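You operate a simulated robot arm through the tools that you are given. There is no shell and no other tool.

The job below is to be done with a simulated two-armed robot. You get a single attempt, and the scene is never put back.

JOB
Pour about 60 ml of conditioner into the measuring cup; cap the bottle and put it back.
Fine: lay the cap on the bench top meanwhile; the cup stays where it stands. Set down upright: teal bottle.

Only the result counts: the job must be done as asked and must still hold three seconds after the hand-in. Knocking over, shifting, dropping, spilling or breaking anything else fails it. A push-on lid holds only when it is set on centred and level and pressed home; a screw cap is set on level and turned clockwise until tight.

ROBOT AND FRAMES
Two 7-joint arms with fingered hands on one trunk that stands fixed in place. Base frame: the origin is at the foot of the trunk, x ahead of it, y to its left, z up. Lengths are in mm, angles in rad, forces in N, time in s.
The left shoulder is at [30, 136, 1205], the right one opposite. Payload 5 kg a hand.
The tool frame of a hand sits at the grasp point between the pads (the TCP): z along the fingers, y along the line on which they close. The tips reach 42 mm beyond it. Largest opening 208 mm; the body of the gripper starts 119 mm behind the TCP. The gripper is a hand of 4 fingers: y runs from the thumb to the fingers, the wrist lies at [0, 0, -332] in the tool frame, and closing takes about 1.5 s.
Orientation is told as [roll, pitch, yaw] about the base's x, y, z axes, in that order, counted from this pose: with the fingers straight down and closing along the base's y, the tool's x points along the base's -x, its y along +y and its z along -z.

CONTROLS
- The arms move only by the tool arm_command. It takes "left_commands", "right_commands" or both (then of equal length, played together; a hand with none holds still); each is a list of rows, each a list of 6 numbers: the shift along the base's x, y, z in units of 300 mm (1.0 is 300 mm), then the turn, a rotation vector about the base's x, y, z in units of 45 degrees (1.0 is 45 degrees). In form: [[tx, ty, tz, wx, wy, wz], ...]. A call has 1 to 20 rows; each row is the pose to reach, as a shift and turn from the pose commanded when the call began. "left_hand" and "right_hand" are, for a hand that has rows, the gripper command, from -1 (fully open) to 1 (shut), values between in proportion, set as the call begins (left out, the last holds). A call with a number of a shift or a turn outside -1 to 1 is refused whole. Rows are played at 5 a second. More than 50 mm and 0.15 rad between two rows, or a gripper value outside its range, and nothing of the call is played. A pose out of reach is approached as far as the arm can. The call stops where the force on the tool passes 50 N (or 10 N more than at its start, if that is more) or the arm is blocked; 0.2 s more then pass. The fingers move at their own pace (about 72 mm/s each) and stop on an object; they squeeze with about 28 N. The grip force told is the motor's: it shows also when the fingers shut on nothing. Time passes only in rows, and 0.2 s behind the last, so rows that repeat a pose let the fingers close. The reply holds the time, the measured pose of the TCP, the force on the tool along the base axes, the opening and the grip force, in the units named above and with some noise, with the torque about the TCP (base axes, N m) and any sound that the robot's microphone picked up.
- Cameras (640 x 400 px; columns grow to the right, rows downward): "scene" is now at [44, -6.2, 1925.5]; the picture's right is [-0.09, -1.00, 0.00], its down [-0.79, 0.07, -0.60] and it looks along [0.60, -0.05, -0.80] (base axes); focal length 315 px, centre (320, 200). "left" rides on the left gripper at [-101, 0, -145] in its tool frame; the picture's right is [0.00, -1.00, 0.00], its down [0.82, 0.00, -0.57] and it looks along [0.57, 0.00, 0.82] (tool axes); focal length 261 px, centre (320, 200). "right" rides on the right gripper at [101, 0, -145] in its tool frame; the picture's right is [0.00, 1.00, 0.00], its down [-0.82, 0.00, -0.57] and it looks along [-0.57, 0.00, 0.82] (tool axes); focal length 261 px, centre (320, 200). There is no depth. A picture from a camera that has moved, and an enlarged one, comes with that camera's place and axes in the base frame and with its lens.
- get_image(camera): a new picture of that camera. The clock stands still meanwhile.
- lift_body(by): slides the trunk up (or, below 0, down) by that many mm; the arms and the scene camera ride with it, the base frame stays. It gives what a move gives, with no picture.
- set_fingers(finger1, finger2, finger3, thumb_bend, hand): sets how far each is bent, from 0 (flat) to 1 (curled in); at 0.3 the hand is open as for a grip, at 0.7 the pads meet at the TCP. One left out holds its place. A second passes; each finger stops where it meets its share of the squeeze, and holds until it gets a number again. A gripper value or a shape takes the hand back. It gives what a move gives, with no picture; readings hold the bend of each and the force on the fingers (four entries, about 0 where the hand has none), thumb and palm.
- hand_shape(shape, hand): the hand has 4 fingers and takes this shape, open, in about a second: jaw (thumb against the fingers, like two jaws); tri (thumb and two fingers); tip (a fingertip pinch); poke (one finger out to press); point (the index stretched); flat (the hand flat); cup (the hand cupped); fist (a fist). The gripper value then closes the fingers along that shape, each until it touches; the sizes above hold for jaw. It gives what a move gives, with no picture.
- turn_head(pan, tilt): turns the head with the scene camera to pan (to the left, within 2.496 rad either way) and tilt (down, from -0.506 to 1.204), counted from straight ahead of the robot. It gives what a move gives.
- inspect(camera, box): a new picture of the part [left, top, right, bottom] of that camera's present view, enlarged. The clock stands still meanwhile.
- hand_in(): hands the job in; it is judged then, once.

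Nothing tells you positions but the pictures and the camera data. Unless the task says otherwise, let go and move clear before handing in.

The tools are called by a JSON object that holds its "method" and its "body". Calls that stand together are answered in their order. arm_command: Moves the arms, as the interface text tells. Its arguments: {"type":"object","properties":{"left_commands":{"type":"array","items":{"type":"array","items":{"type":"number"}}},"left_hand":{"type":"number"},"right_commands":{"type":"array","items":{"type":"array","items":{"type":"number"}}},"right_hand":{"type":"number"}},"required":[]} The other tools are called the same way: lift_body (by) slides the trunk up or down; hand_shape (shape, hand) gives the hand a shape; set_fingers (finger1, finger2, finger3, thumb_bend, hand) moves the fingers one by one; turn_head (pan, tilt) turns the head that bears the scene camera; get_image (camera) takes a picture; inspect (camera, box) takes an enlarged picture of a part of a camera's view; hand_in () hands the job in.

At the start:

```text
time_s: 0.0
left_eef_pos: [733.8, 164.5, 1230.3]
left_tcp_rot: [-0.002, 0.0, 0.0]
left_ft_force: [0.8, -0.3, -0.7]
left_torque: [-0.02, -0.01, -0.01]
left_gripper_width: 207.7
left_grip_force: 0.0
left_shape: jaw
left_bend: [0.3, 0.3, 0.3, 0.3]
left_finger forces: [0.0, 0.0, 0.1, 0.0, 0.0, 0.0]
right_eef_pos: [643.2, -319.3, 1232.4]
right_tcp_rot: [0.0, 0.001, 0.0]
right_ft_force: [0.2, -0.1, 0.6]
right_torque: [0.02, -0.01, -0.04]
right_gripper_width: 207.7
right_grip_force: 0.1
right_shape: jaw
right_bend: [0.3, 0.3, 0.3, 0.3]
right_finger forces: [0.0, 0.0, 0.0, 0.0, 0.1, 0.0]
trunk travel left (down, up): [-225.0, 265.0]
head pan, tilt: [-0.087, 0.923]
```

scene: 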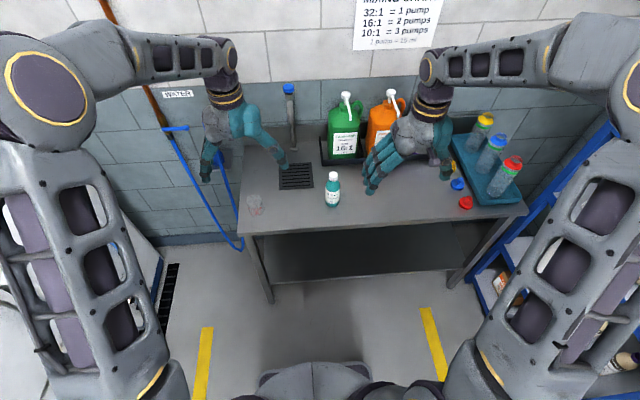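
right: 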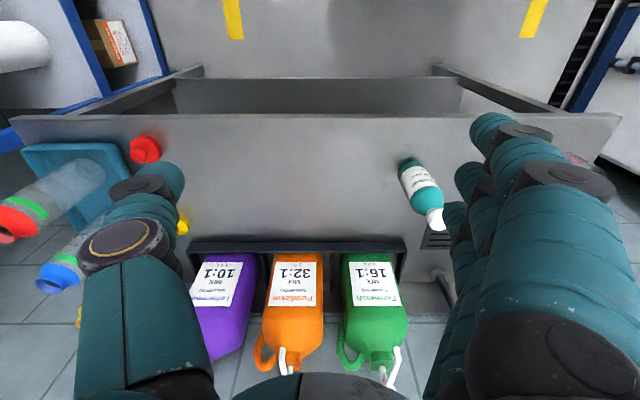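
left: 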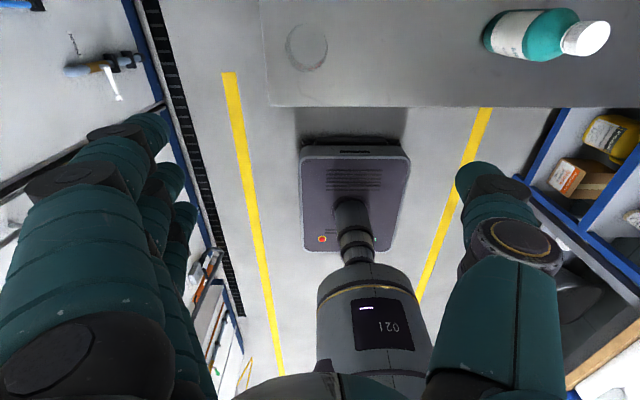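

I see a bench with a small teal bottle (white cap) near the middle front, a clear measuring cup to its left, pump bottles behind and spray bottles at the right. I'll take enlarged views first to locate the bottle and the cup.

{"method": "inspect", "body": {"camera": "scene", "box": [220, 130, 380, 230]}}

{"method": "inspect", "body": {"camera": "left", "box": [240, 0, 640, 110]}}

{"method": "inspect", "body": {"camera": "right", "box": [360, 120, 620, 260]}}

```text
4.00 times, centred on (300, 180) of scene
camera zoom: at [44.0, -6.2, 1925.5], right [-0.09, -1.0, 0.0], down [-0.79, 0.07, -0.6], along [0.6, -0.05, -0.8], focal length 1259 px, centre (400, 280)
```

zoom: 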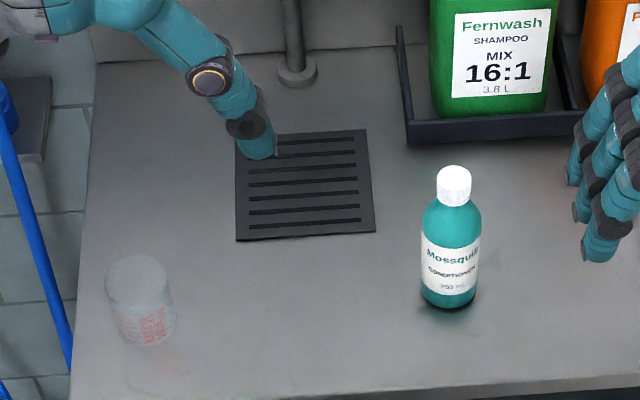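

```text
1.60 times, centred on (440, 55) of left
camera zoom: at [834.2, 166.7, 1376.3], right [0.0, -1.0, 0.0], down [-0.82, 0.0, 0.57], along [-0.57, 0.0, -0.82], focal length 417 px, centre (128, 432)
```

zoom: 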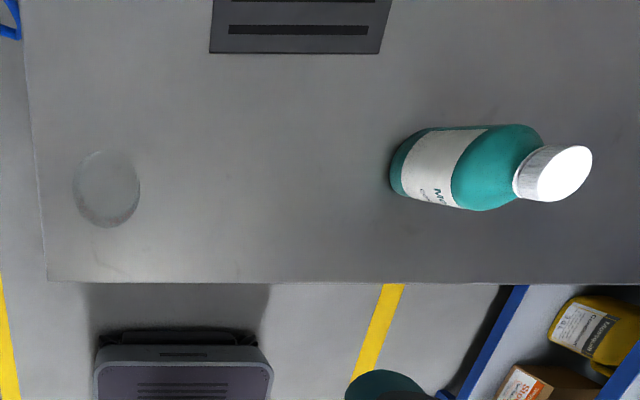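

```text
2.46 times, centred on (490, 190) of right
camera zoom: at [543.7, -318.6, 1376.4], right [0.0, 1.0, 0.0], down [0.82, 0.0, 0.57], along [0.57, 0.0, -0.82], focal length 642 px, centre (-98, 225)
```

zoom: 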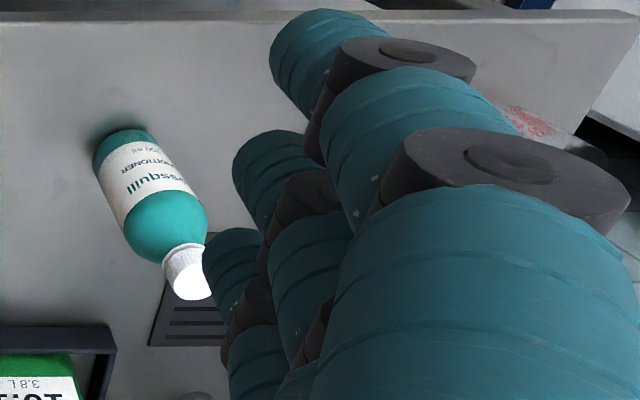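

The bench top seems to be at z about 850, the bottle near (819, -125) and the cup near (805, 190). I'll zoom further to check the cup markings and the cap type.

{"method": "inspect", "body": {"camera": "scene", "box": [238, 188, 270, 220]}}

{"method": "inspect", "body": {"camera": "scene", "box": [316, 166, 348, 212]}}

{"method": "inspect", "body": {"camera": "left", "box": [275, 10, 345, 80]}}

{"method": "inspect", "body": {"camera": "left", "box": [470, 0, 630, 80]}}

```text
12.50 times, centred on (254, 204) of scene
camera zoom: at [44.0, -6.2, 1925.5], right [-0.09, -1.0, 0.0], down [-0.79, 0.07, -0.6], along [0.6, -0.05, -0.8], focal length 3934 px, centre (1145, 150)
```

zoom: 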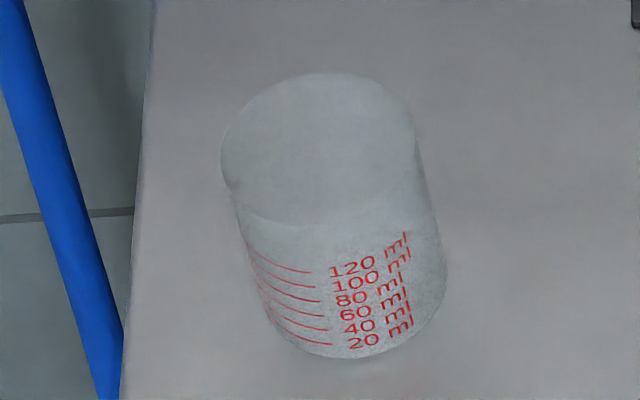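

```text
8.70 times, centred on (332, 189) of scene
camera zoom: at [44.0, -6.2, 1925.5], right [-0.09, -1.0, 0.0], down [-0.79, 0.07, -0.6], along [0.6, -0.05, -0.8], focal length 2737 px, centre (216, 296)
```

zoom: 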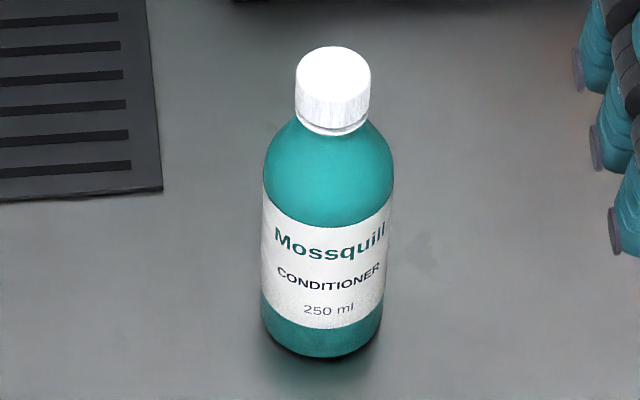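

```text
5.71 times, centred on (310, 45) of left
camera zoom: at [834.2, 166.7, 1376.3], right [0.0, -1.0, 0.0], down [-0.82, 0.0, 0.57], along [-0.57, 0.0, -0.82], focal length 1489 px, centre (377, 1086)
```

zoom: 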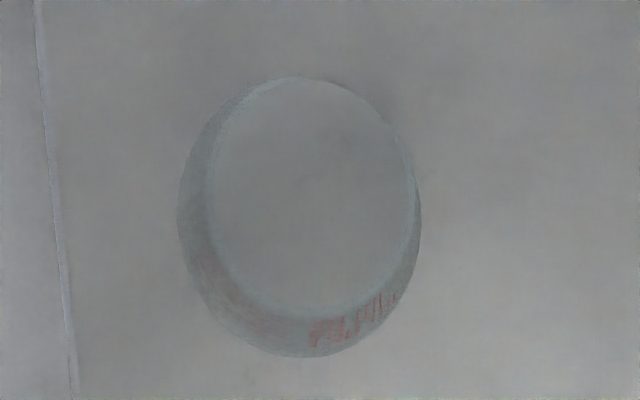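

```text
4.00 times, centred on (550, 40) of left
camera zoom: at [834.2, 166.7, 1376.3], right [0.0, -1.0, 0.0], down [-0.82, 0.0, 0.57], along [-0.57, 0.0, -0.82], focal length 1043 px, centre (-600, 840)
```

zoom: 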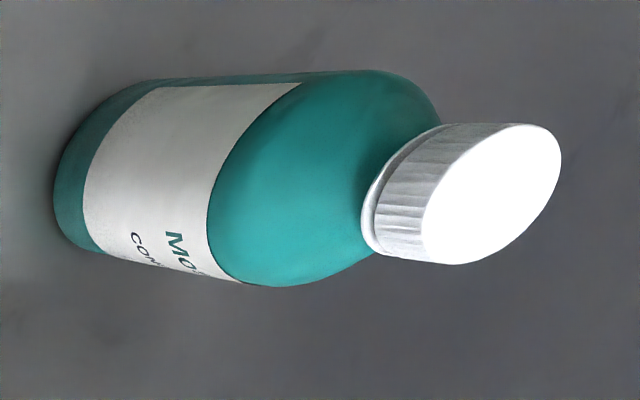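

The cup is about 61 mm wide and 75 mm high, with its 20–120 ml marks facing the robot. The bench top looks nearer z≈878, and the bottle, at about (816, -125), is 171 mm tall with a 32 mm screw cap. I'll hold the bottle with the left hand, since its camera ends up on top when the hand points forward, and unscrew with the right. First I'll turn the left hand toward horizontal.

{"method": "arm_command", "body": {"left_commands": [[-0.014, -0.045, -0.03, 0, -0.143, 0], [-0.028, -0.09, -0.06, 0, -0.286, 0], [-0.042, -0.135, -0.09, 0, -0.429, 0], [-0.056, -0.18, -0.12, 0, -0.571, 0], [-0.07, -0.225, -0.15, 0, -0.714, 0], [-0.085, -0.27, -0.18, 0, -0.857, 0], [-0.1, -0.32, -0.21, 0, -1, 0], [-0.1, -0.32, -0.21, 0, -1, 0]]}}

```text
time_s: 1.8
left_eef_pos: [704.5, 75.3, 1167.9]
left_tcp_rot: [-0.001, -0.786, 0.006]
left_ft_force: [1.0, 1.6, -0.5]
left_torque: [-0.23, 0.03, -0.24]
left_gripper_width: 207.9
left_grip_force: 0.1
left_shape: jaw
left_bend: [0.3, 0.3, 0.3, 0.3]
left_finger forces: [0.0, 0.0, 0.0, 0.0, 0.0, 0.0]
right_eef_pos: [646.2, -313.7, 1231.5]
right_tcp_rot: [-0.003, 0.002, 0.002]
right_ft_force: [1.7, 2.0, 0.6]
right_torque: [-0.32, 0.17, -0.03]
right_gripper_width: 208.0
right_grip_force: 0.0
right_shape: jaw
right_bend: [0.3, 0.3, 0.3, 0.3]
right_finger forces: [0.0, 0.0, 0.0, 0.1, 0.0, 0.0]
trunk travel left (down, up): [-225.0, 265.0]
head pan, tilt: [-0.087, 0.923]
```

The left hand is now pitched 45° down-forward at (704, 75, 1168). The right arm reading shifted by a few mm, so I'll look before going on.

{"method": "get_image", "body": {"camera": "scene"}}

{"method": "get_image", "body": {"camera": "left"}}

```text
taken
camera scene: at [46.5, -0.7, 1925.5], right [-0.08, -1.0, 0.0], down [-0.8, 0.07, -0.6], along [0.6, -0.05, -0.8], focal length 315 px, centre (320, 200)
```

scene: 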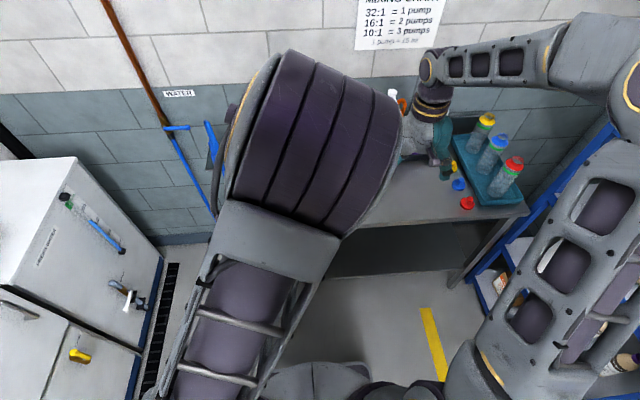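

```text
taken
camera left: at [673.6, 76.9, 1341.7], right [0.01, -1.0, 0.01], down [-0.98, -0.01, -0.18], along [0.18, -0.01, -0.98], focal length 261 px, centre (320, 200)
```

left: 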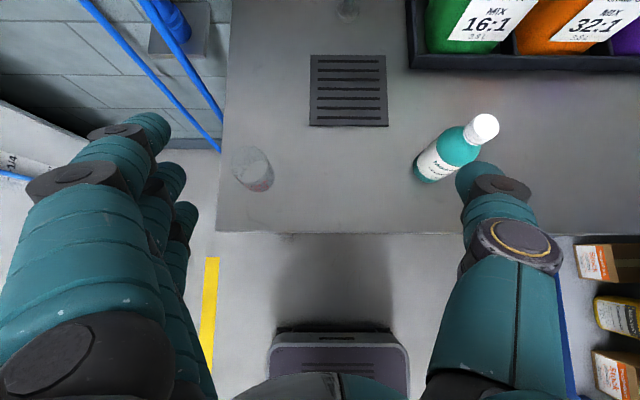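

The left arm's elbow now blocks the scene camera, and the bottle and cup are both clearly visible in the left camera. Before grasping anything, I'll test in free air, left of and above the cup, whether the left hand can go horizontal and roll for the pour.

{"method": "arm_command", "body": {"left_commands": [[0.032, 0.09, -0.037, 0, -0.125, 0], [0.063, 0.18, -0.073, 0, -0.25, 0], [0.095, 0.269, -0.11, 0, -0.375, 0], [0.127, 0.359, -0.147, 0, -0.5, 0], [0.158, 0.448, -0.183, 0, -0.625, 0], [0.19, 0.538, -0.22, 0, -0.75, 0], [0.222, 0.627, -0.257, 0, -0.875, 0], [0.253, 0.717, -0.293, 0, -1, 0], [0.253, 0.717, -0.293, 0, -1, 0]]}}

{"method": "get_image", "body": {"camera": "scene"}}

{"method": "get_image", "body": {"camera": "left"}}

```text
time_s: 3.8
left_eef_pos: [778.1, 284.3, 1082.0]
left_tcp_rot: [2.809, -1.568, -2.811]
left_ft_force: [-0.4, 0.1, 0.0]
left_torque: [0.01, 0.02, 0.13]
left_gripper_width: 208.0
left_grip_force: 0.1
left_shape: jaw
left_bend: [0.3, 0.3, 0.3, 0.3]
left_finger forces: [0.1, 0.0, 0.0, 0.0, 0.1, 0.1]
right_eef_pos: [644.0, -320.6, 1231.8]
right_tcp_rot: [0.0, 0.001, -0.001]
right_ft_force: [-0.9, -0.1, 0.5]
right_torque: [0.14, -0.06, 0.0]
right_gripper_width: 207.8
right_grip_force: 0.0
right_shape: jaw
right_bend: [0.3, 0.3, 0.3, 0.3]
right_finger forces: [0.1, 0.0, 0.0, 0.0, 0.0, 0.1]
trunk travel left (down, up): [-225.0, 265.0]
head pan, tilt: [-0.087, 0.923]
```

```text
taken
camera scene: at [43.1, -8.2, 1925.6], right [-0.09, -1.0, 0.0], down [-0.79, 0.07, -0.6], along [0.6, -0.05, -0.8], focal length 315 px, centre (320, 200)
```

scene: 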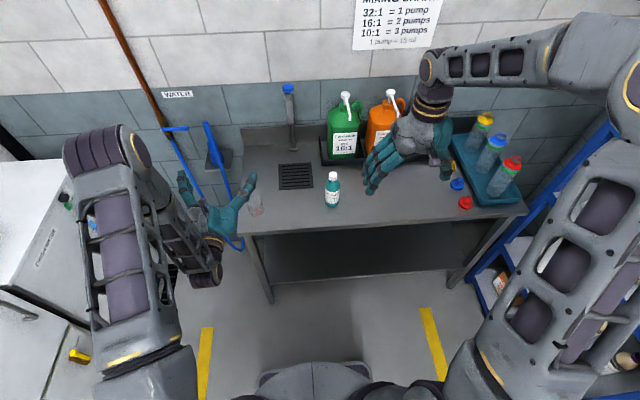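

```text
taken
camera left: at [631.7, 286.0, 1183.2], right [0.0, -1.0, 0.0], down [-0.57, 0.0, -0.82], along [0.82, 0.0, -0.57], focal length 261 px, centre (320, 200)
```

left: 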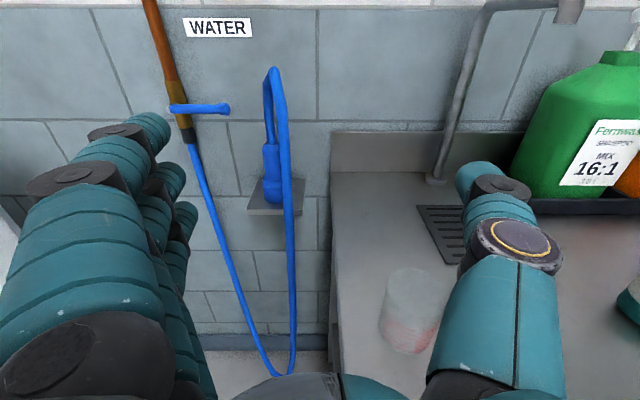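

With the hand left of the cup the elbow is out to the side and the scene view is free. Next I'll test the pour roll, tipping toward -y, with the empty hand.

{"method": "arm_command", "body": {"left_commands": [[0, 0, 0, 0.167, 0, 0], [0, 0, 0, 0.333, 0, 0], [0, 0, 0, 0.5, 0, 0], [0, 0, 0, 0.667, 0, 0], [0, 0, 0, 0.833, 0, 0], [0, 0, 0, 1, 0, 0], [0, 0, 0, 1, 0, 0]]}}

{"method": "arm_command", "body": {"left_commands": [[0, 0, 0, 0.167, 0, 0], [0, 0, 0, 0.333, 0, 0], [0, 0, 0, 0.5, 0, 0], [0, 0, 0, 0.667, 0, 0], [0, 0, 0, 0.833, 0, 0], [0, 0, 0, 1, 0, 0], [0, 0, 0, 1, 0, 0]]}}

{"method": "arm_command", "body": {"left_commands": [[0, 0, 0, 0.167, 0, 0], [0, 0, 0, 0.333, 0, 0], [0, 0, 0, 0.5, 0, 0], [0, 0, 0, 0.667, 0, 0], [0, 0, 0, 0.667, 0, 0]]}}

{"method": "get_image", "body": {"camera": "scene"}}

{"method": "get_image", "body": {"camera": "left"}}

```text
time_s: 5.4
left_eef_pos: [780.4, 286.2, 1080.1]
left_tcp_rot: [1.57, -0.781, -1.572]
left_ft_force: [0.9, -0.5, 0.4]
left_torque: [-0.03, -0.02, -0.02]
left_gripper_width: 208.2
left_grip_force: 0.1
left_shape: jaw
left_bend: [0.3, 0.3, 0.3, 0.3]
left_finger forces: [0.1, 0.0, 0.0, 0.0, 0.1, 0.0]
right_eef_pos: [644.3, -319.7, 1232.1]
right_tcp_rot: [0.0, 0.001, 0.0]
right_ft_force: [-0.4, 0.0, -0.5]
right_torque: [-0.01, -0.01, -0.02]
right_gripper_width: 207.8
right_grip_force: 0.2
right_shape: jaw
right_bend: [0.3, 0.3, 0.3, 0.3]
right_finger forces: [0.0, 0.0, 0.0, 0.1, 0.0, 0.0]
trunk travel left (down, up): [-225.0, 265.0]
head pan, tilt: [-0.087, 0.923]
```

```text
time_s: 7.0
left_eef_pos: [779.5, 285.0, 1080.3]
left_tcp_rot: [1.571, 0.002, -1.571]
left_ft_force: [0.5, -0.2, -0.4]
left_torque: [-0.02, 0.0, -0.01]
left_gripper_width: 207.6
left_grip_force: 0.1
left_shape: jaw
left_bend: [0.3, 0.3, 0.3, 0.3]
left_finger forces: [0.0, 0.1, 0.0, 0.1, 0.0, 0.0]
right_eef_pos: [644.6, -318.4, 1232.7]
right_tcp_rot: [0.0, -0.001, -0.001]
right_ft_force: [0.3, 0.3, 0.1]
right_torque: [-0.01, 0.0, -0.01]
right_gripper_width: 208.0
right_grip_force: 0.2
right_shape: jaw
right_bend: [0.3, 0.3, 0.3, 0.3]
right_finger forces: [0.0, 0.1, 0.1, 0.0, 0.1, 0.0]
trunk travel left (down, up): [-225.0, 265.0]
head pan, tilt: [-0.087, 0.923]
```

```text
time_s: 8.2
left_eef_pos: [779.8, 284.6, 1080.7]
left_tcp_rot: [1.571, 0.526, -1.57]
left_ft_force: [-1.0, 0.4, 0.2]
left_torque: [-0.01, -0.01, -0.03]
left_gripper_width: 208.0
left_grip_force: 0.0
left_shape: jaw
left_bend: [0.3, 0.3, 0.3, 0.3]
left_finger forces: [0.1, 0.0, 0.0, 0.0, 0.1, 0.0]
right_eef_pos: [644.5, -319.0, 1232.0]
right_tcp_rot: [0.0, 0.0, 0.0]
right_ft_force: [-0.3, 0.6, -0.1]
right_torque: [-0.04, 0.0, 0.02]
right_gripper_width: 207.8
right_grip_force: 0.2
right_shape: jaw
right_bend: [0.3, 0.3, 0.3, 0.3]
right_finger forces: [0.0, 0.0, 0.0, 0.0, 0.1, 0.0]
trunk travel left (down, up): [-225.0, 265.0]
head pan, tilt: [-0.087, 0.923]
```

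```text
taken
camera scene: at [43.9, -5.8, 1925.5], right [-0.09, -1.0, 0.0], down [-0.79, 0.07, -0.6], along [0.6, -0.05, -0.8], focal length 315 px, centre (320, 200)
```

scene: 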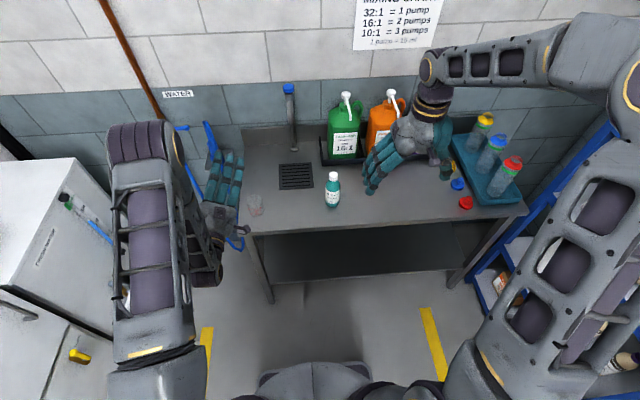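

```text
taken
camera left: at [634.0, 198.2, 1030.2], right [0.0, 0.5, -0.87], down [-0.57, 0.71, 0.41], along [0.82, 0.5, 0.28], focal length 261 px, centre (320, 200)
```

left: 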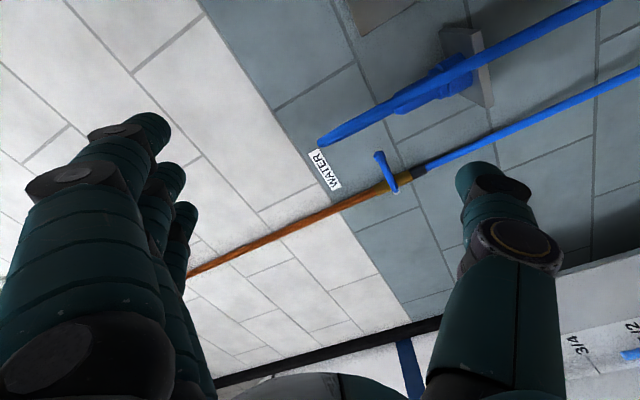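

The roll reaches 120° cleanly while the scene camera still sees the cup. Next I'll roll back and bring the left hand to a standoff in front of the bottle, yawed a little to the right.

{"method": "arm_command", "body": {"left_commands": [[0, 0, 0.02, -0.167, 0, 0], [0, 0, 0.04, -0.333, 0, 0], [0, 0, 0.06, -0.5, 0, 0], [0, 0, 0.06, -0.667, 0, 0], [0, 0, 0.06, -0.833, 0, 0], [0, 0, 0.06, -1, 0, 0]]}}

{"method": "arm_command", "body": {"left_commands": [[0, 0, 0, -0.167, 0, 0], [0, 0, 0, -0.333, 0, 0], [0, 0, 0, -0.5, 0, 0], [0, 0, 0, -0.667, 0, 0], [0, 0, 0, -0.833, 0, 0], [0, 0, 0, -1, 0, 0]]}}

{"method": "arm_command", "body": {"left_commands": [[0, 0, 0, -0.167, 0, 0], [0, 0, 0, -0.333, 0, 0], [0, 0, 0, -0.5, 0, 0], [0, 0, 0, -0.667, 0, 0], [0, 0, 0, -0.667, 0, 0]]}}

{"method": "arm_command", "body": {"left_commands": [[-0.03, -0.1, 0, 0, 0, -0.083], [-0.05, -0.2, 0, 0, 0, -0.167], [-0.08, -0.3, 0, 0, 0, -0.25], [-0.1, -0.4, 0, 0, 0, -0.333], [-0.13, -0.5, 0, 0, 0, -0.417], [-0.16, -0.6, 0, 0, 0, -0.5], [-0.18, -0.7, 0, 0, 0, -0.583], [-0.2, -0.8, 0, 0, 0, -0.667], [-0.2, -0.9, 0, 0, 0, -0.667], [-0.2, -1.0, 0, 0, 0, -0.667], [-0.2, -1.0, 0, 0, 0, -0.667]]}}

{"method": "get_image", "body": {"camera": "scene"}}

{"method": "get_image", "body": {"camera": "left"}}

```text
time_s: 9.6
left_eef_pos: [780.4, 284.5, 1098.1]
left_tcp_rot: [1.571, -0.262, -1.572]
left_ft_force: [-0.6, -0.6, 0.1]
left_torque: [0.0, -0.02, 0.02]
left_gripper_width: 207.8
left_grip_force: 0.1
left_shape: jaw
left_bend: [0.3, 0.3, 0.3, 0.3]
left_finger forces: [0.0, 0.0, 0.1, 0.0, 0.1, 0.1]
right_eef_pos: [644.5, -319.4, 1232.6]
right_tcp_rot: [0.0, 0.001, 0.0]
right_ft_force: [0.0, 0.1, 0.5]
right_torque: [-0.07, -0.03, 0.04]
right_gripper_width: 207.7
right_grip_force: 0.0
right_shape: jaw
right_bend: [0.3, 0.3, 0.3, 0.3]
right_finger forces: [0.0, 0.0, 0.1, 0.1, 0.1, 0.0]
trunk travel left (down, up): [-225.0, 265.0]
head pan, tilt: [-0.087, 0.923]
```

```text
time_s: 11.0
left_eef_pos: [779.1, 284.7, 1098.5]
left_tcp_rot: [1.57, -1.049, -1.573]
left_ft_force: [0.8, -0.1, 0.4]
left_torque: [0.0, 0.03, -0.02]
left_gripper_width: 207.9
left_grip_force: 0.1
left_shape: jaw
left_bend: [0.3, 0.3, 0.3, 0.3]
left_finger forces: [0.0, 0.0, 0.0, 0.1, 0.0, 0.1]
right_eef_pos: [644.2, -318.0, 1231.0]
right_tcp_rot: [-0.001, 0.0, 0.0]
right_ft_force: [-0.5, 0.6, 0.1]
right_torque: [0.01, -0.03, 0.0]
right_gripper_width: 207.5
right_grip_force: 0.1
right_shape: jaw
right_bend: [0.3, 0.3, 0.3, 0.3]
right_finger forces: [0.0, 0.1, 0.0, 0.1, 0.0, 0.1]
trunk travel left (down, up): [-225.0, 265.0]
head pan, tilt: [-0.087, 0.923]
```

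```text
time_s: 12.2
left_eef_pos: [778.8, 283.9, 1098.9]
left_tcp_rot: [-1.894, -1.569, 1.892]
left_ft_force: [0.6, -0.1, 0.4]
left_torque: [0.0, 0.0, 0.04]
left_gripper_width: 207.9
left_grip_force: 0.1
left_shape: jaw
left_bend: [0.3, 0.3, 0.3, 0.3]
left_finger forces: [0.1, 0.0, 0.1, 0.0, 0.0, 0.0]
right_eef_pos: [644.5, -319.6, 1231.6]
right_tcp_rot: [0.001, 0.0, 0.001]
right_ft_force: [0.6, 0.0, -0.5]
right_torque: [0.03, 0.05, -0.02]
right_gripper_width: 208.1
right_grip_force: 0.1
right_shape: jaw
right_bend: [0.3, 0.3, 0.3, 0.3]
right_finger forces: [0.0, 0.0, 0.0, 0.1, 0.1, 0.0]
trunk travel left (down, up): [-225.0, 265.0]
head pan, tilt: [-0.087, 0.923]
```

```text
time_s: 14.6
left_eef_pos: [721.3, -16.8, 1096.8]
left_tcp_rot: [-2.061, -1.571, 1.54]
left_ft_force: [0.0, 0.3, 0.8]
left_torque: [0.0, -0.03, 0.01]
left_gripper_width: 208.1
left_grip_force: 0.0
left_shape: jaw
left_bend: [0.3, 0.3, 0.3, 0.3]
left_finger forces: [0.0, 0.0, 0.0, 0.0, 0.0, 0.0]
right_eef_pos: [643.5, -319.9, 1231.8]
right_tcp_rot: [-0.001, 0.0, -0.002]
right_ft_force: [0.4, 1.0, 0.4]
right_torque: [-0.02, 0.0, 0.04]
right_gripper_width: 207.8
right_grip_force: 0.0
right_shape: jaw
right_bend: [0.3, 0.3, 0.3, 0.3]
right_finger forces: [0.0, 0.1, 0.0, 0.0, 0.1, 0.0]
trunk travel left (down, up): [-225.0, 265.0]
head pan, tilt: [-0.087, 0.923]
```

```text
taken
camera scene: at [43.7, -5.3, 1925.6], right [-0.09, -1.0, 0.0], down [-0.79, 0.07, -0.6], along [0.6, -0.05, -0.8], focal length 315 px, centre (320, 200)
```

scene: 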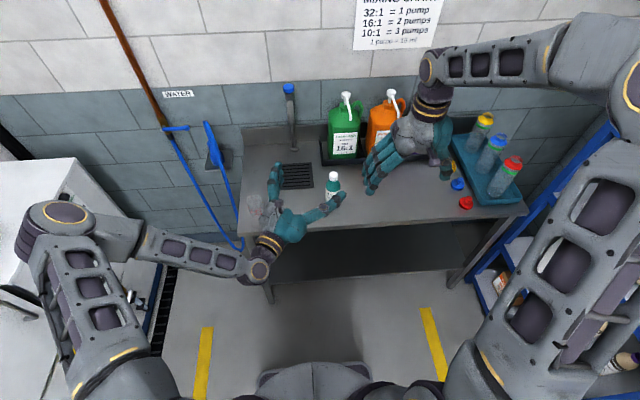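

```text
taken
camera left: at [594.9, 57.4, 1198.5], right [-0.5, -0.87, 0.0], down [-0.5, 0.28, -0.82], along [0.71, -0.41, -0.57], focal length 261 px, centre (320, 200)
```

left: 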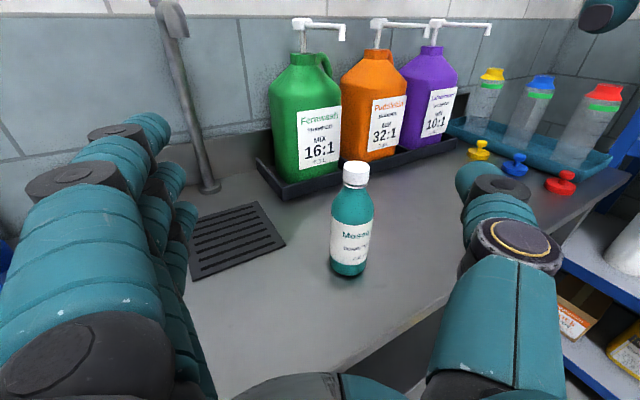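

The elbow stays low now and the bottle is centred in the left camera. I'll zoom on it for precise triangulation.

{"method": "inspect", "body": {"camera": "left", "box": [304, 150, 400, 290]}}

{"method": "inspect", "body": {"camera": "scene", "box": [260, 150, 370, 220]}}

{"method": "inspect", "body": {"camera": "right", "box": [360, 120, 520, 260]}}

```text
2.86 times, centred on (352, 220) of left
camera zoom: at [594.9, 57.4, 1198.5], right [-0.5, -0.87, 0.0], down [-0.5, 0.28, -0.82], along [0.71, -0.41, -0.57], focal length 745 px, centre (229, 143)
```

zoom: 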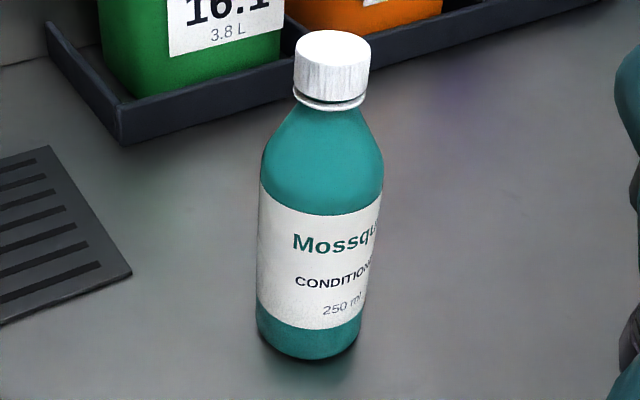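

```text
5.71 times, centred on (315, 185) of scene
camera zoom: at [43.7, -5.3, 1925.6], right [-0.09, -1.0, 0.0], down [-0.79, 0.07, -0.6], along [0.6, -0.05, -0.8], focal length 1798 px, centre (349, 286)
```

zoom: 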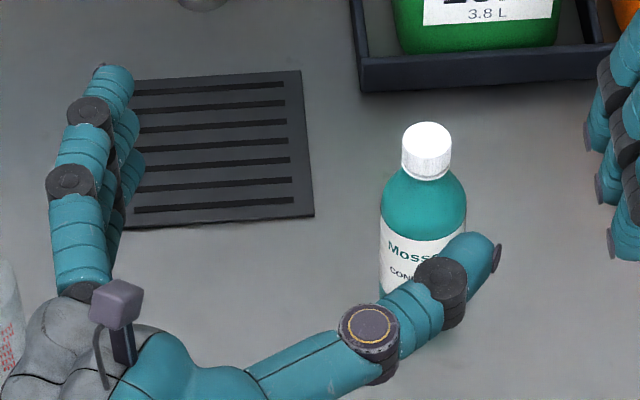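

```text
2.86 times, centred on (440, 190) of right
camera zoom: at [543.4, -317.9, 1376.7], right [0.0, 1.0, 0.0], down [0.82, 0.0, 0.57], along [0.57, 0.0, -0.82], focal length 745 px, centre (-23, 229)
```

zoom: 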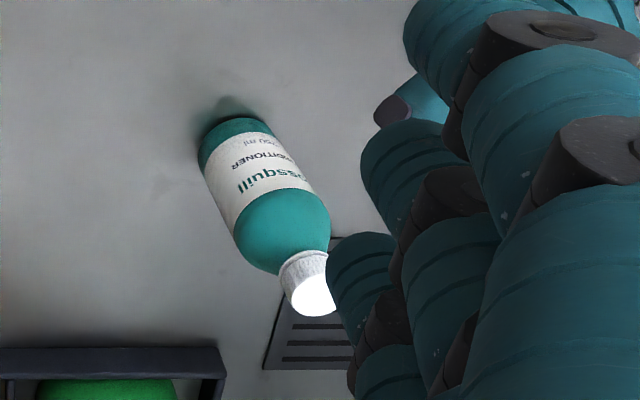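

Triangulation from three views agrees: the bottle axis is at about (818, -124), base z≈878, cap top z≈1050, body diameter 57 mm. I'll lower the left hand to grasp height with a 110 mm standoff.

{"method": "arm_command", "body": {"left_commands": [[0, -0.028, -0.084, 0, 0, 0], [0, -0.057, -0.168, 0, 0, 0], [0, -0.085, -0.252, 0, 0, 0], [0, -0.113, -0.337, 0, 0, 0], [0, -0.142, -0.42, 0, 0, 0], [0, -0.17, -0.507, 0, 0, 0], [0, -0.17, -0.507, 0, 0, 0], [0, -0.17, -0.507, 0, 0, 0]]}}

{"method": "get_image", "body": {"camera": "left"}}

{"method": "get_image", "body": {"camera": "scene"}}

```text
time_s: 16.4
left_eef_pos: [719.5, -66.5, 946.9]
left_tcp_rot: [-1.171, -1.571, 0.648]
left_ft_force: [0.5, 0.3, 0.7]
left_torque: [0.04, -0.01, -0.03]
left_gripper_width: 207.8
left_grip_force: 0.2
left_shape: jaw
left_bend: [0.3, 0.3, 0.3, 0.3]
left_finger forces: [0.0, 0.0, 0.0, 0.0, 0.0, 0.0]
right_eef_pos: [644.2, -319.3, 1233.0]
right_tcp_rot: [0.0, 0.0, 0.0]
right_ft_force: [0.6, 0.1, -0.7]
right_torque: [0.03, 0.01, 0.01]
right_gripper_width: 207.9
right_grip_force: 0.1
right_shape: jaw
right_bend: [0.3, 0.3, 0.3, 0.3]
right_finger forces: [0.0, 0.1, 0.0, 0.0, 0.0, 0.0]
trunk travel left (down, up): [-225.0, 265.0]
head pan, tilt: [-0.087, 0.923]
```

```text
taken
camera left: at [593.2, 6.7, 1046.2], right [-0.5, -0.87, 0.0], down [-0.5, 0.28, -0.82], along [0.71, -0.41, -0.57], focal length 261 px, centre (320, 200)
```

left: 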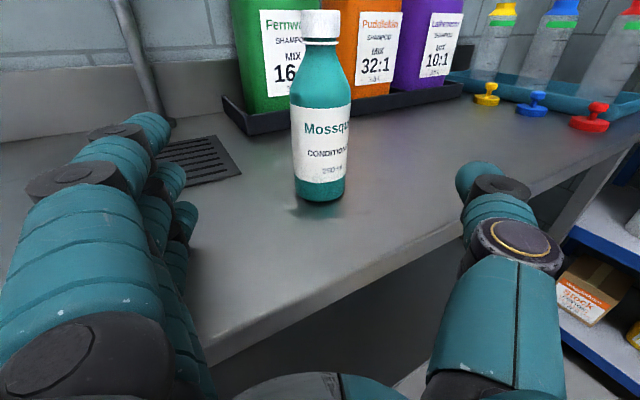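

```text
taken
camera scene: at [44.2, -6.3, 1925.5], right [-0.09, -1.0, 0.0], down [-0.79, 0.07, -0.6], along [0.6, -0.05, -0.8], focal length 315 px, centre (320, 200)
```

scene: 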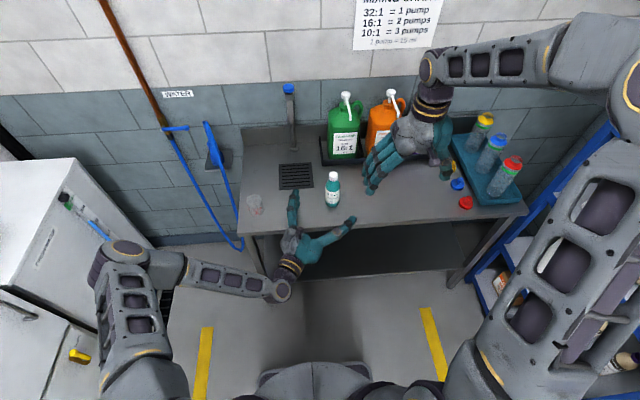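

The bottle is centred between thumb and fingers, about 115 mm ahead of the grasp point. I'll advance straight in along the hand axis.

{"method": "arm_command", "body": {"left_commands": [[0.055, -0.032, 0, 0, 0, 0], [0.11, -0.064, 0, 0, 0, 0], [0.165, -0.095, 0, 0, 0, 0], [0.22, -0.127, 0, 0, 0, 0], [0.275, -0.159, -0.003, 0, 0, 0], [0.33, -0.191, -0.006, 0, 0, 0], [0.33, -0.191, -0.006, 0, 0, 0], [0.33, -0.191, -0.006, 0, 0, 0]]}}

{"method": "get_image", "body": {"camera": "left"}}

{"method": "inspect", "body": {"camera": "scene", "box": [260, 150, 400, 250]}}

```text
time_s: 18.2
left_eef_pos: [817.2, -124.6, 943.7]
left_tcp_rot: [-0.936, -1.572, 0.414]
left_ft_force: [0.7, -0.2, -1.3]
left_torque: [-0.03, -0.01, 0.01]
left_gripper_width: 207.8
left_grip_force: 0.0
left_shape: jaw
left_bend: [0.3, 0.3, 0.3, 0.3]
left_finger forces: [0.0, 0.0, 0.0, 0.0, 0.0, 0.1]
right_eef_pos: [644.5, -320.2, 1231.8]
right_tcp_rot: [0.0, 0.0, 0.002]
right_ft_force: [0.2, -0.8, -0.1]
right_torque: [-0.02, 0.05, -0.01]
right_gripper_width: 207.9
right_grip_force: 0.1
right_shape: jaw
right_bend: [0.3, 0.3, 0.3, 0.3]
right_finger forces: [0.1, 0.0, 0.0, 0.0, 0.1, 0.0]
trunk travel left (down, up): [-225.0, 265.0]
head pan, tilt: [-0.087, 0.923]
```

```text
taken
camera left: at [691.9, -51.1, 1045.2], right [-0.5, -0.87, 0.01], down [-0.5, 0.28, -0.82], along [0.71, -0.41, -0.57], focal length 261 px, centre (320, 200)
```

left: 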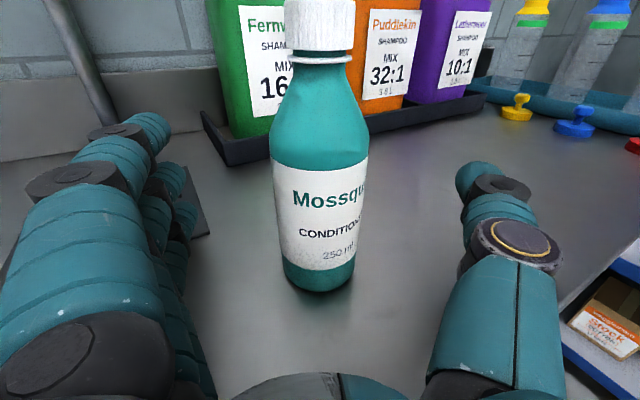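

```text
4.00 times, centred on (330, 200) of scene
camera zoom: at [44.3, -6.6, 1925.5], right [-0.09, -1.0, 0.0], down [-0.79, 0.07, -0.6], along [0.6, -0.05, -0.8], focal length 1259 px, centre (280, 200)
```

zoom: 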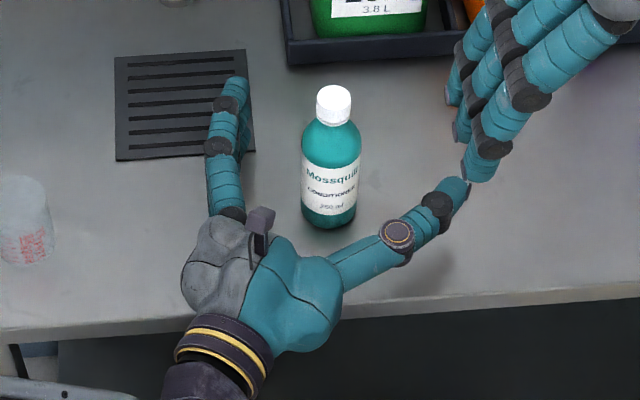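

The grasp point coincides with the bottle axis at z≈944. I'll close the left hand on the body.

{"method": "arm_command", "body": {"left_commands": [[0, 0, 0, 0, 0, 0], [0, 0, 0, 0, 0, 0], [0, 0, 0, 0, 0, 0], [0, 0, 0, 0, 0, 0], [0, 0, 0, 0, 0, 0], [0, 0, 0, 0, 0, 0], [0, 0, 0, 0, 0, 0], [0, 0, 0, 0, 0, 0], [0, 0, 0, 0, 0, 0], [0, 0, 0, 0, 0, 0]], "left_hand": 1}}

{"method": "get_image", "body": {"camera": "left"}}

{"method": "inspect", "body": {"camera": "scene", "box": [260, 150, 400, 250]}}

```text
time_s: 20.4
left_eef_pos: [816.1, -124.1, 943.9]
left_tcp_rot: [-1.261, -1.572, 0.738]
left_ft_force: [0.5, 0.8, 1.0]
left_torque: [-0.02, -0.01, -0.01]
left_gripper_width: 1.9
left_grip_force: 27.9
left_shape: jaw
left_bend: [0.7, 0.7, 0.7, 0.72]
left_finger forces: [5.5, 0.0, 5.2, 0.0, 9.8, 0.0]
right_eef_pos: [644.7, -318.5, 1232.1]
right_tcp_rot: [0.001, 0.0, -0.001]
right_ft_force: [0.0, 0.1, -0.3]
right_torque: [0.01, 0.0, -0.01]
right_gripper_width: 207.8
right_grip_force: 0.1
right_shape: jaw
right_bend: [0.3, 0.3, 0.3, 0.3]
right_finger forces: [0.0, 0.0, 0.0, 0.0, 0.0, 0.0]
trunk travel left (down, up): [-225.0, 265.0]
head pan, tilt: [-0.087, 0.923]
```

```text
taken
camera left: at [691.7, -50.7, 1045.2], right [-0.5, -0.87, 0.01], down [-0.5, 0.28, -0.82], along [0.71, -0.41, -0.57], focal length 261 px, centre (320, 200)
```

left: 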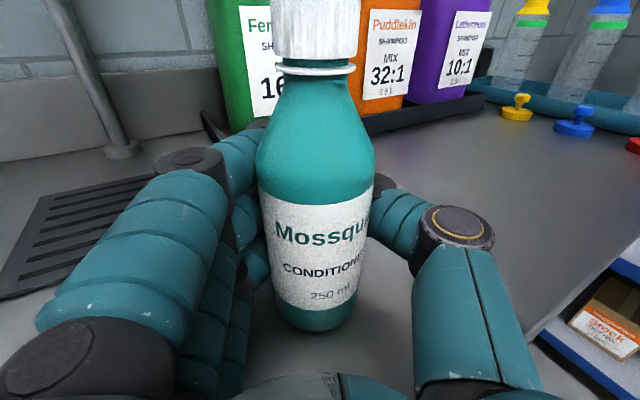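

```text
4.00 times, centred on (330, 200) of scene
camera zoom: at [44.1, -6.1, 1925.5], right [-0.09, -1.0, 0.0], down [-0.79, 0.07, -0.6], along [0.6, -0.05, -0.8], focal length 1259 px, centre (280, 200)
```

zoom: 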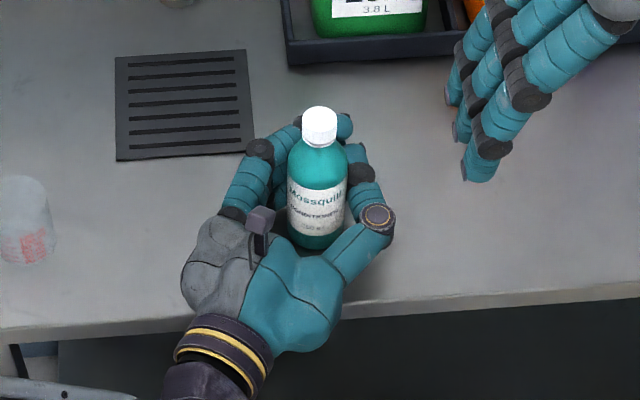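

The fingers curled behind the bottle and swept it about 30 mm toward the palm, still upright. It is caged but not firmly squeezed. I'll open again and look, then take a deeper wrap grasp against the palm.

{"method": "arm_command", "body": {"left_commands": [[0, 0, 0, 0, 0, 0], [0, 0, 0, 0, 0, 0], [0, 0, 0, 0, 0, 0], [0, 0, 0, 0, 0, 0], [0, 0, 0, 0, 0, 0], [0, 0, 0, 0, 0, 0], [0, 0, 0, 0, 0, 0], [0, 0, 0, 0, 0, 0]], "left_hand": -1}}

{"method": "get_image", "body": {"camera": "left"}}

{"method": "inspect", "body": {"camera": "scene", "box": [280, 150, 380, 220]}}

```text
time_s: 22.2
left_eef_pos: [818.3, -124.8, 943.9]
left_tcp_rot: [-1.901, -1.573, 1.377]
left_ft_force: [0.0, -0.4, -0.4]
left_torque: [-0.04, 0.01, -0.01]
left_gripper_width: 207.8
left_grip_force: 0.0
left_shape: jaw
left_bend: [0.3, 0.3, 0.3, 0.3]
left_finger forces: [0.0, 0.0, 0.1, 0.0, 0.1, 0.0]
right_eef_pos: [644.3, -319.7, 1231.8]
right_tcp_rot: [0.001, -0.001, 0.001]
right_ft_force: [-0.8, -0.8, -1.0]
right_torque: [0.0, -0.04, 0.03]
right_gripper_width: 207.8
right_grip_force: 0.1
right_shape: jaw
right_bend: [0.3, 0.3, 0.3, 0.3]
right_finger forces: [0.0, 0.0, 0.1, 0.0, 0.0, 0.1]
trunk travel left (down, up): [-225.0, 265.0]
head pan, tilt: [-0.087, 0.923]
```

```text
taken
camera left: at [691.7, -50.7, 1045.3], right [-0.5, -0.87, 0.0], down [-0.5, 0.28, -0.82], along [0.71, -0.41, -0.57], focal length 261 px, centre (320, 200)
```

left: 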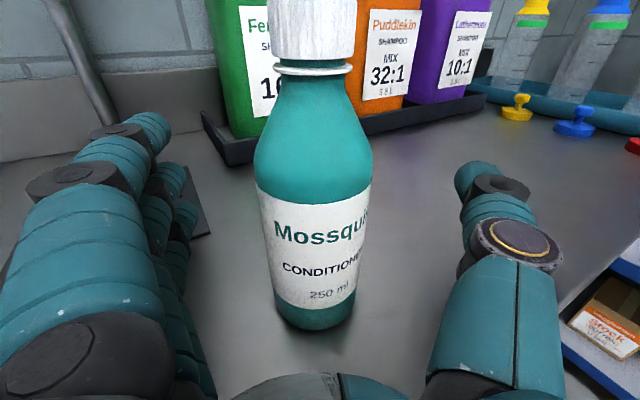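

```text
5.71 times, centred on (330, 185) of scene
camera zoom: at [44.0, -6.2, 1925.5], right [-0.09, -1.0, 0.0], down [-0.79, 0.07, -0.6], along [0.6, -0.05, -0.8], focal length 1798 px, centre (263, 286)
```

zoom: 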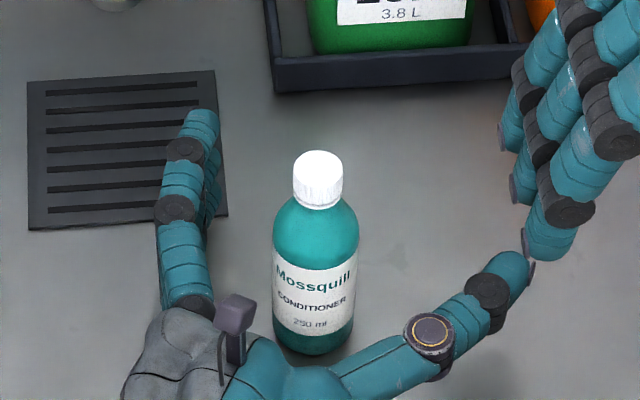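

The bottle now stands upright at about (794, -107), 30 mm behind the grasp point. I'll advance the hand about 45 mm so the palm nearly touches it, slightly lower, and then wrap the fingers gradually.

{"method": "arm_command", "body": {"left_commands": [[0.03, -0.014, -0.02, 0, 0, 0], [0.06, -0.029, -0.04, 0, 0, 0], [0.09, -0.043, -0.04, 0, 0, 0], [0.12, -0.057, -0.04, 0, 0, 0], [0.14, -0.067, -0.04, 0, 0, 0], [0.14, -0.067, -0.04, 0, 0, 0], [0.14, -0.067, -0.04, 0, 0, 0]]}}

{"method": "get_image", "body": {"camera": "left"}}

{"method": "inspect", "body": {"camera": "scene", "box": [280, 150, 380, 220]}}

```text
time_s: 23.0
left_eef_pos: [837.5, -134.6, 936.5]
left_tcp_rot: [-2.953, -1.566, 2.428]
left_ft_force: [-41.8, 27.6, 38.7]
left_torque: [4.57, 7.38, 0.07]
left_gripper_width: 207.8
left_grip_force: 0.0
left_shape: jaw
left_bend: [0.3, 0.3, 0.3, 0.3]
left_finger forces: [0.1, 0.1, 0.0, 0.0, 0.0, 53.0]
right_eef_pos: [642.7, -318.7, 1234.5]
right_tcp_rot: [-0.001, -0.002, 0.0]
right_ft_force: [1.8, -0.5, -1.3]
right_torque: [0.06, 0.22, -0.02]
right_gripper_width: 207.5
right_grip_force: 0.1
right_shape: jaw
right_bend: [0.3, 0.3, 0.3, 0.3]
right_finger forces: [0.0, 0.1, 0.0, 0.0, 0.0, 0.0]
trunk travel left (down, up): [-225.0, 265.0]
head pan, tilt: [-0.087, 0.923]
stopped in row 3 (left hand): the force on the tool passed its limit at 58 N (the readings are from after the stop); the commanded pose is now the measured one
```

```text
taken
camera left: at [711.0, -60.0, 1036.7], right [-0.5, -0.86, 0.01], down [-0.49, 0.28, -0.82], along [0.71, -0.42, -0.57], focal length 261 px, centre (320, 200)
```

left: 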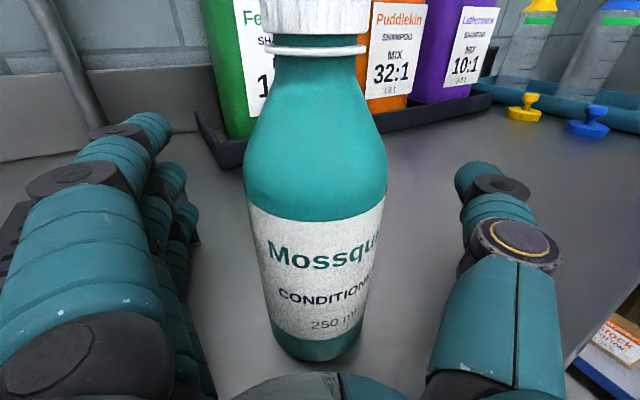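

```text
5.71 times, centred on (330, 185) of scene
camera zoom: at [39.4, -4.0, 1926.0], right [-0.09, -1.0, 0.0], down [-0.79, 0.07, -0.6], along [0.6, -0.05, -0.8], focal length 1798 px, centre (263, 286)
```

zoom: 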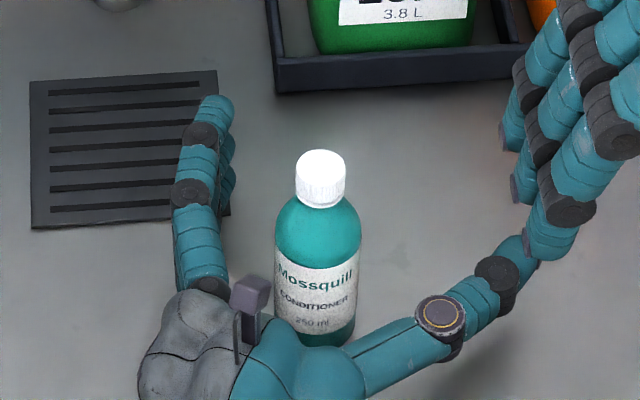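

The hand's lower heel touched the bench front edge (upward and backward force at about z=880), so I need more height. I'll raise to z≈953 first, then advance the remaining ~25 mm.

{"method": "arm_command", "body": {"left_commands": [[-0.01, 0.006, 0.03, 0, 0, 0], [-0.01, 0.006, 0.06, 0, 0, 0], [0, 0, 0.06, 0, 0, 0], [0, 0, 0.06, 0, 0, 0]]}}

{"method": "inspect", "body": {"camera": "scene", "box": [280, 150, 380, 220]}}

{"method": "get_image", "body": {"camera": "left"}}

```text
time_s: 24.0
left_eef_pos: [839.1, -134.8, 951.0]
left_tcp_rot: [-2.383, -1.569, 1.855]
left_ft_force: [0.2, -0.5, 0.2]
left_torque: [0.02, 0.02, 0.03]
left_gripper_width: 207.8
left_grip_force: 0.1
left_shape: jaw
left_bend: [0.3, 0.3, 0.3, 0.3]
left_finger forces: [0.0, 0.0, 0.1, 0.1, 0.0, 0.0]
right_eef_pos: [643.4, -320.0, 1232.3]
right_tcp_rot: [0.001, -0.002, -0.002]
right_ft_force: [0.0, 0.6, 0.4]
right_torque: [0.0, -0.04, -0.02]
right_gripper_width: 207.6
right_grip_force: 0.1
right_shape: jaw
right_bend: [0.3, 0.3, 0.3, 0.3]
right_finger forces: [0.0, 0.0, 0.0, 0.0, 0.0, 0.1]
trunk travel left (down, up): [-225.0, 265.0]
head pan, tilt: [-0.087, 0.923]
```

```text
5.71 times, centred on (330, 185) of scene
camera zoom: at [43.2, -5.8, 1925.5], right [-0.09, -1.0, 0.0], down [-0.79, 0.07, -0.6], along [0.6, -0.05, -0.8], focal length 1798 px, centre (263, 286)
```

zoom: 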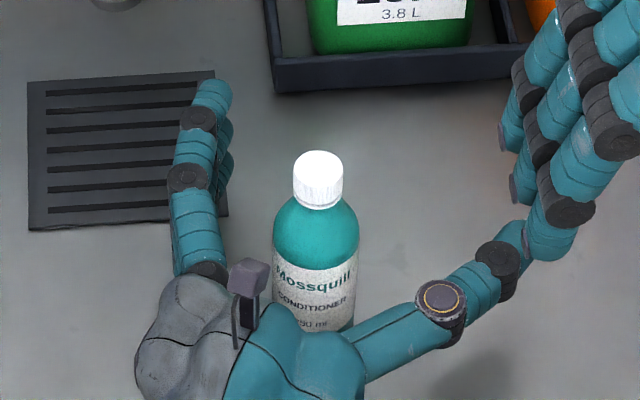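

```text
taken
camera left: at [713.5, -60.8, 1052.0], right [-0.5, -0.86, 0.01], down [-0.5, 0.28, -0.82], along [0.71, -0.41, -0.57], focal length 261 px, centre (320, 200)
```

left: 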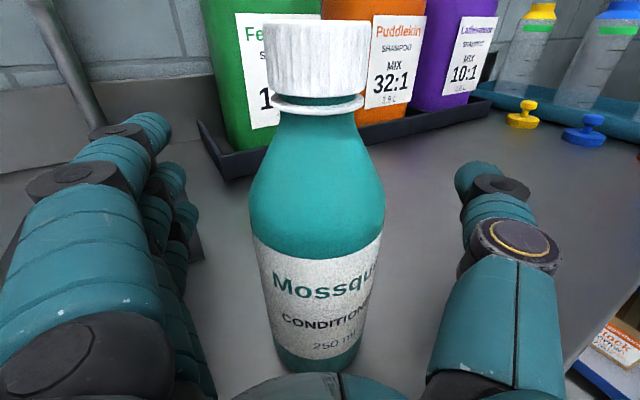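

The hand is free again at z≈951 and the bottle hasn't moved. I'll advance another 22 mm gently.

{"method": "arm_command", "body": {"left_commands": [[0.021, -0.012, 0, 0, 0, 0], [0.042, -0.024, 0, 0, 0, 0], [0.063, -0.036, 0, 0, 0, 0], [0.063, -0.036, 0, 0, 0, 0]]}}

{"method": "set_fingers", "body": {"hand": "left", "finger1": 0.6, "finger2": 0.6, "finger3": 0.6, "thumb_bend": 0.6}}

{"method": "inspect", "body": {"camera": "scene", "box": [280, 150, 380, 220]}}

{"method": "get_image", "body": {"camera": "left"}}

```text
time_s: 25.0
left_eef_pos: [857.1, -144.0, 951.1]
left_tcp_rot: [-2.328, -1.569, 1.802]
left_ft_force: [-0.2, -0.4, -0.4]
left_torque: [0.03, 0.0, -0.01]
left_gripper_width: 207.8
left_grip_force: 0.1
left_shape: jaw
left_bend: [0.3, 0.3, 0.3, 0.3]
left_finger forces: [0.0, 0.0, 0.0, 0.0, 0.0, 0.0]
right_eef_pos: [644.4, -318.2, 1232.4]
right_tcp_rot: [-0.001, 0.0, 0.001]
right_ft_force: [0.2, 0.2, -0.3]
right_torque: [-0.01, 0.01, -0.01]
right_gripper_width: 207.9
right_grip_force: 0.0
right_shape: jaw
right_bend: [0.3, 0.3, 0.3, 0.3]
right_finger forces: [0.0, 0.1, 0.0, 0.0, 0.1, 0.1]
trunk travel left (down, up): [-225.0, 265.0]
head pan, tilt: [-0.087, 0.923]
```

```text
time_s: 26.0
left_eef_pos: [857.8, -145.0, 950.5]
left_tcp_rot: [-2.111, -1.57, 1.584]
left_ft_force: [0.2, 0.8, -0.2]
left_torque: [0.01, -0.01, 0.0]
left_gripper_width: 71.9
left_grip_force: 0.1
left_shape: fingers
left_bend: [0.6, 0.6, 0.6, 0.6]
left_finger forces: [0.0, 0.1, 0.0, 0.0, 0.0, 0.0]
right_eef_pos: [643.6, -319.4, 1231.8]
right_tcp_rot: [0.0, -0.001, 0.0]
right_ft_force: [0.3, 0.0, 0.0]
right_torque: [0.01, 0.0, -0.01]
right_gripper_width: 207.8
right_grip_force: 0.1
right_shape: jaw
right_bend: [0.3, 0.3, 0.3, 0.3]
right_finger forces: [0.0, 0.1, 0.0, 0.0, 0.0, 0.1]
trunk travel left (down, up): [-225.0, 265.0]
head pan, tilt: [-0.087, 0.923]
```

```text
5.71 times, centred on (330, 185) of scene
camera zoom: at [44.0, -6.2, 1925.5], right [-0.09, -1.0, 0.0], down [-0.79, 0.07, -0.6], along [0.6, -0.05, -0.8], focal length 1798 px, centre (263, 286)
```

zoom: 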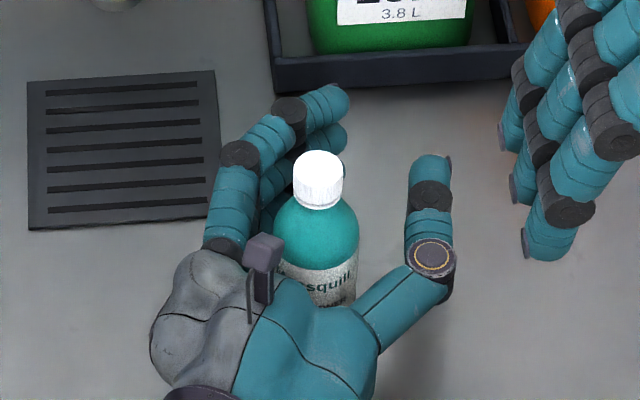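

```text
taken
camera left: at [732.4, -71.5, 1051.6], right [-0.5, -0.86, 0.01], down [-0.5, 0.28, -0.82], along [0.71, -0.41, -0.57], focal length 261 px, centre (320, 200)
```

left: 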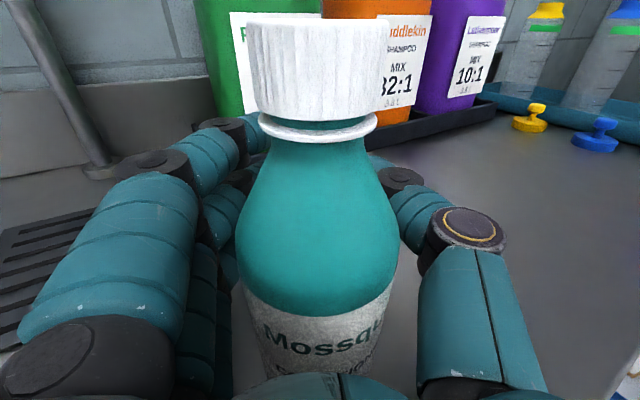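

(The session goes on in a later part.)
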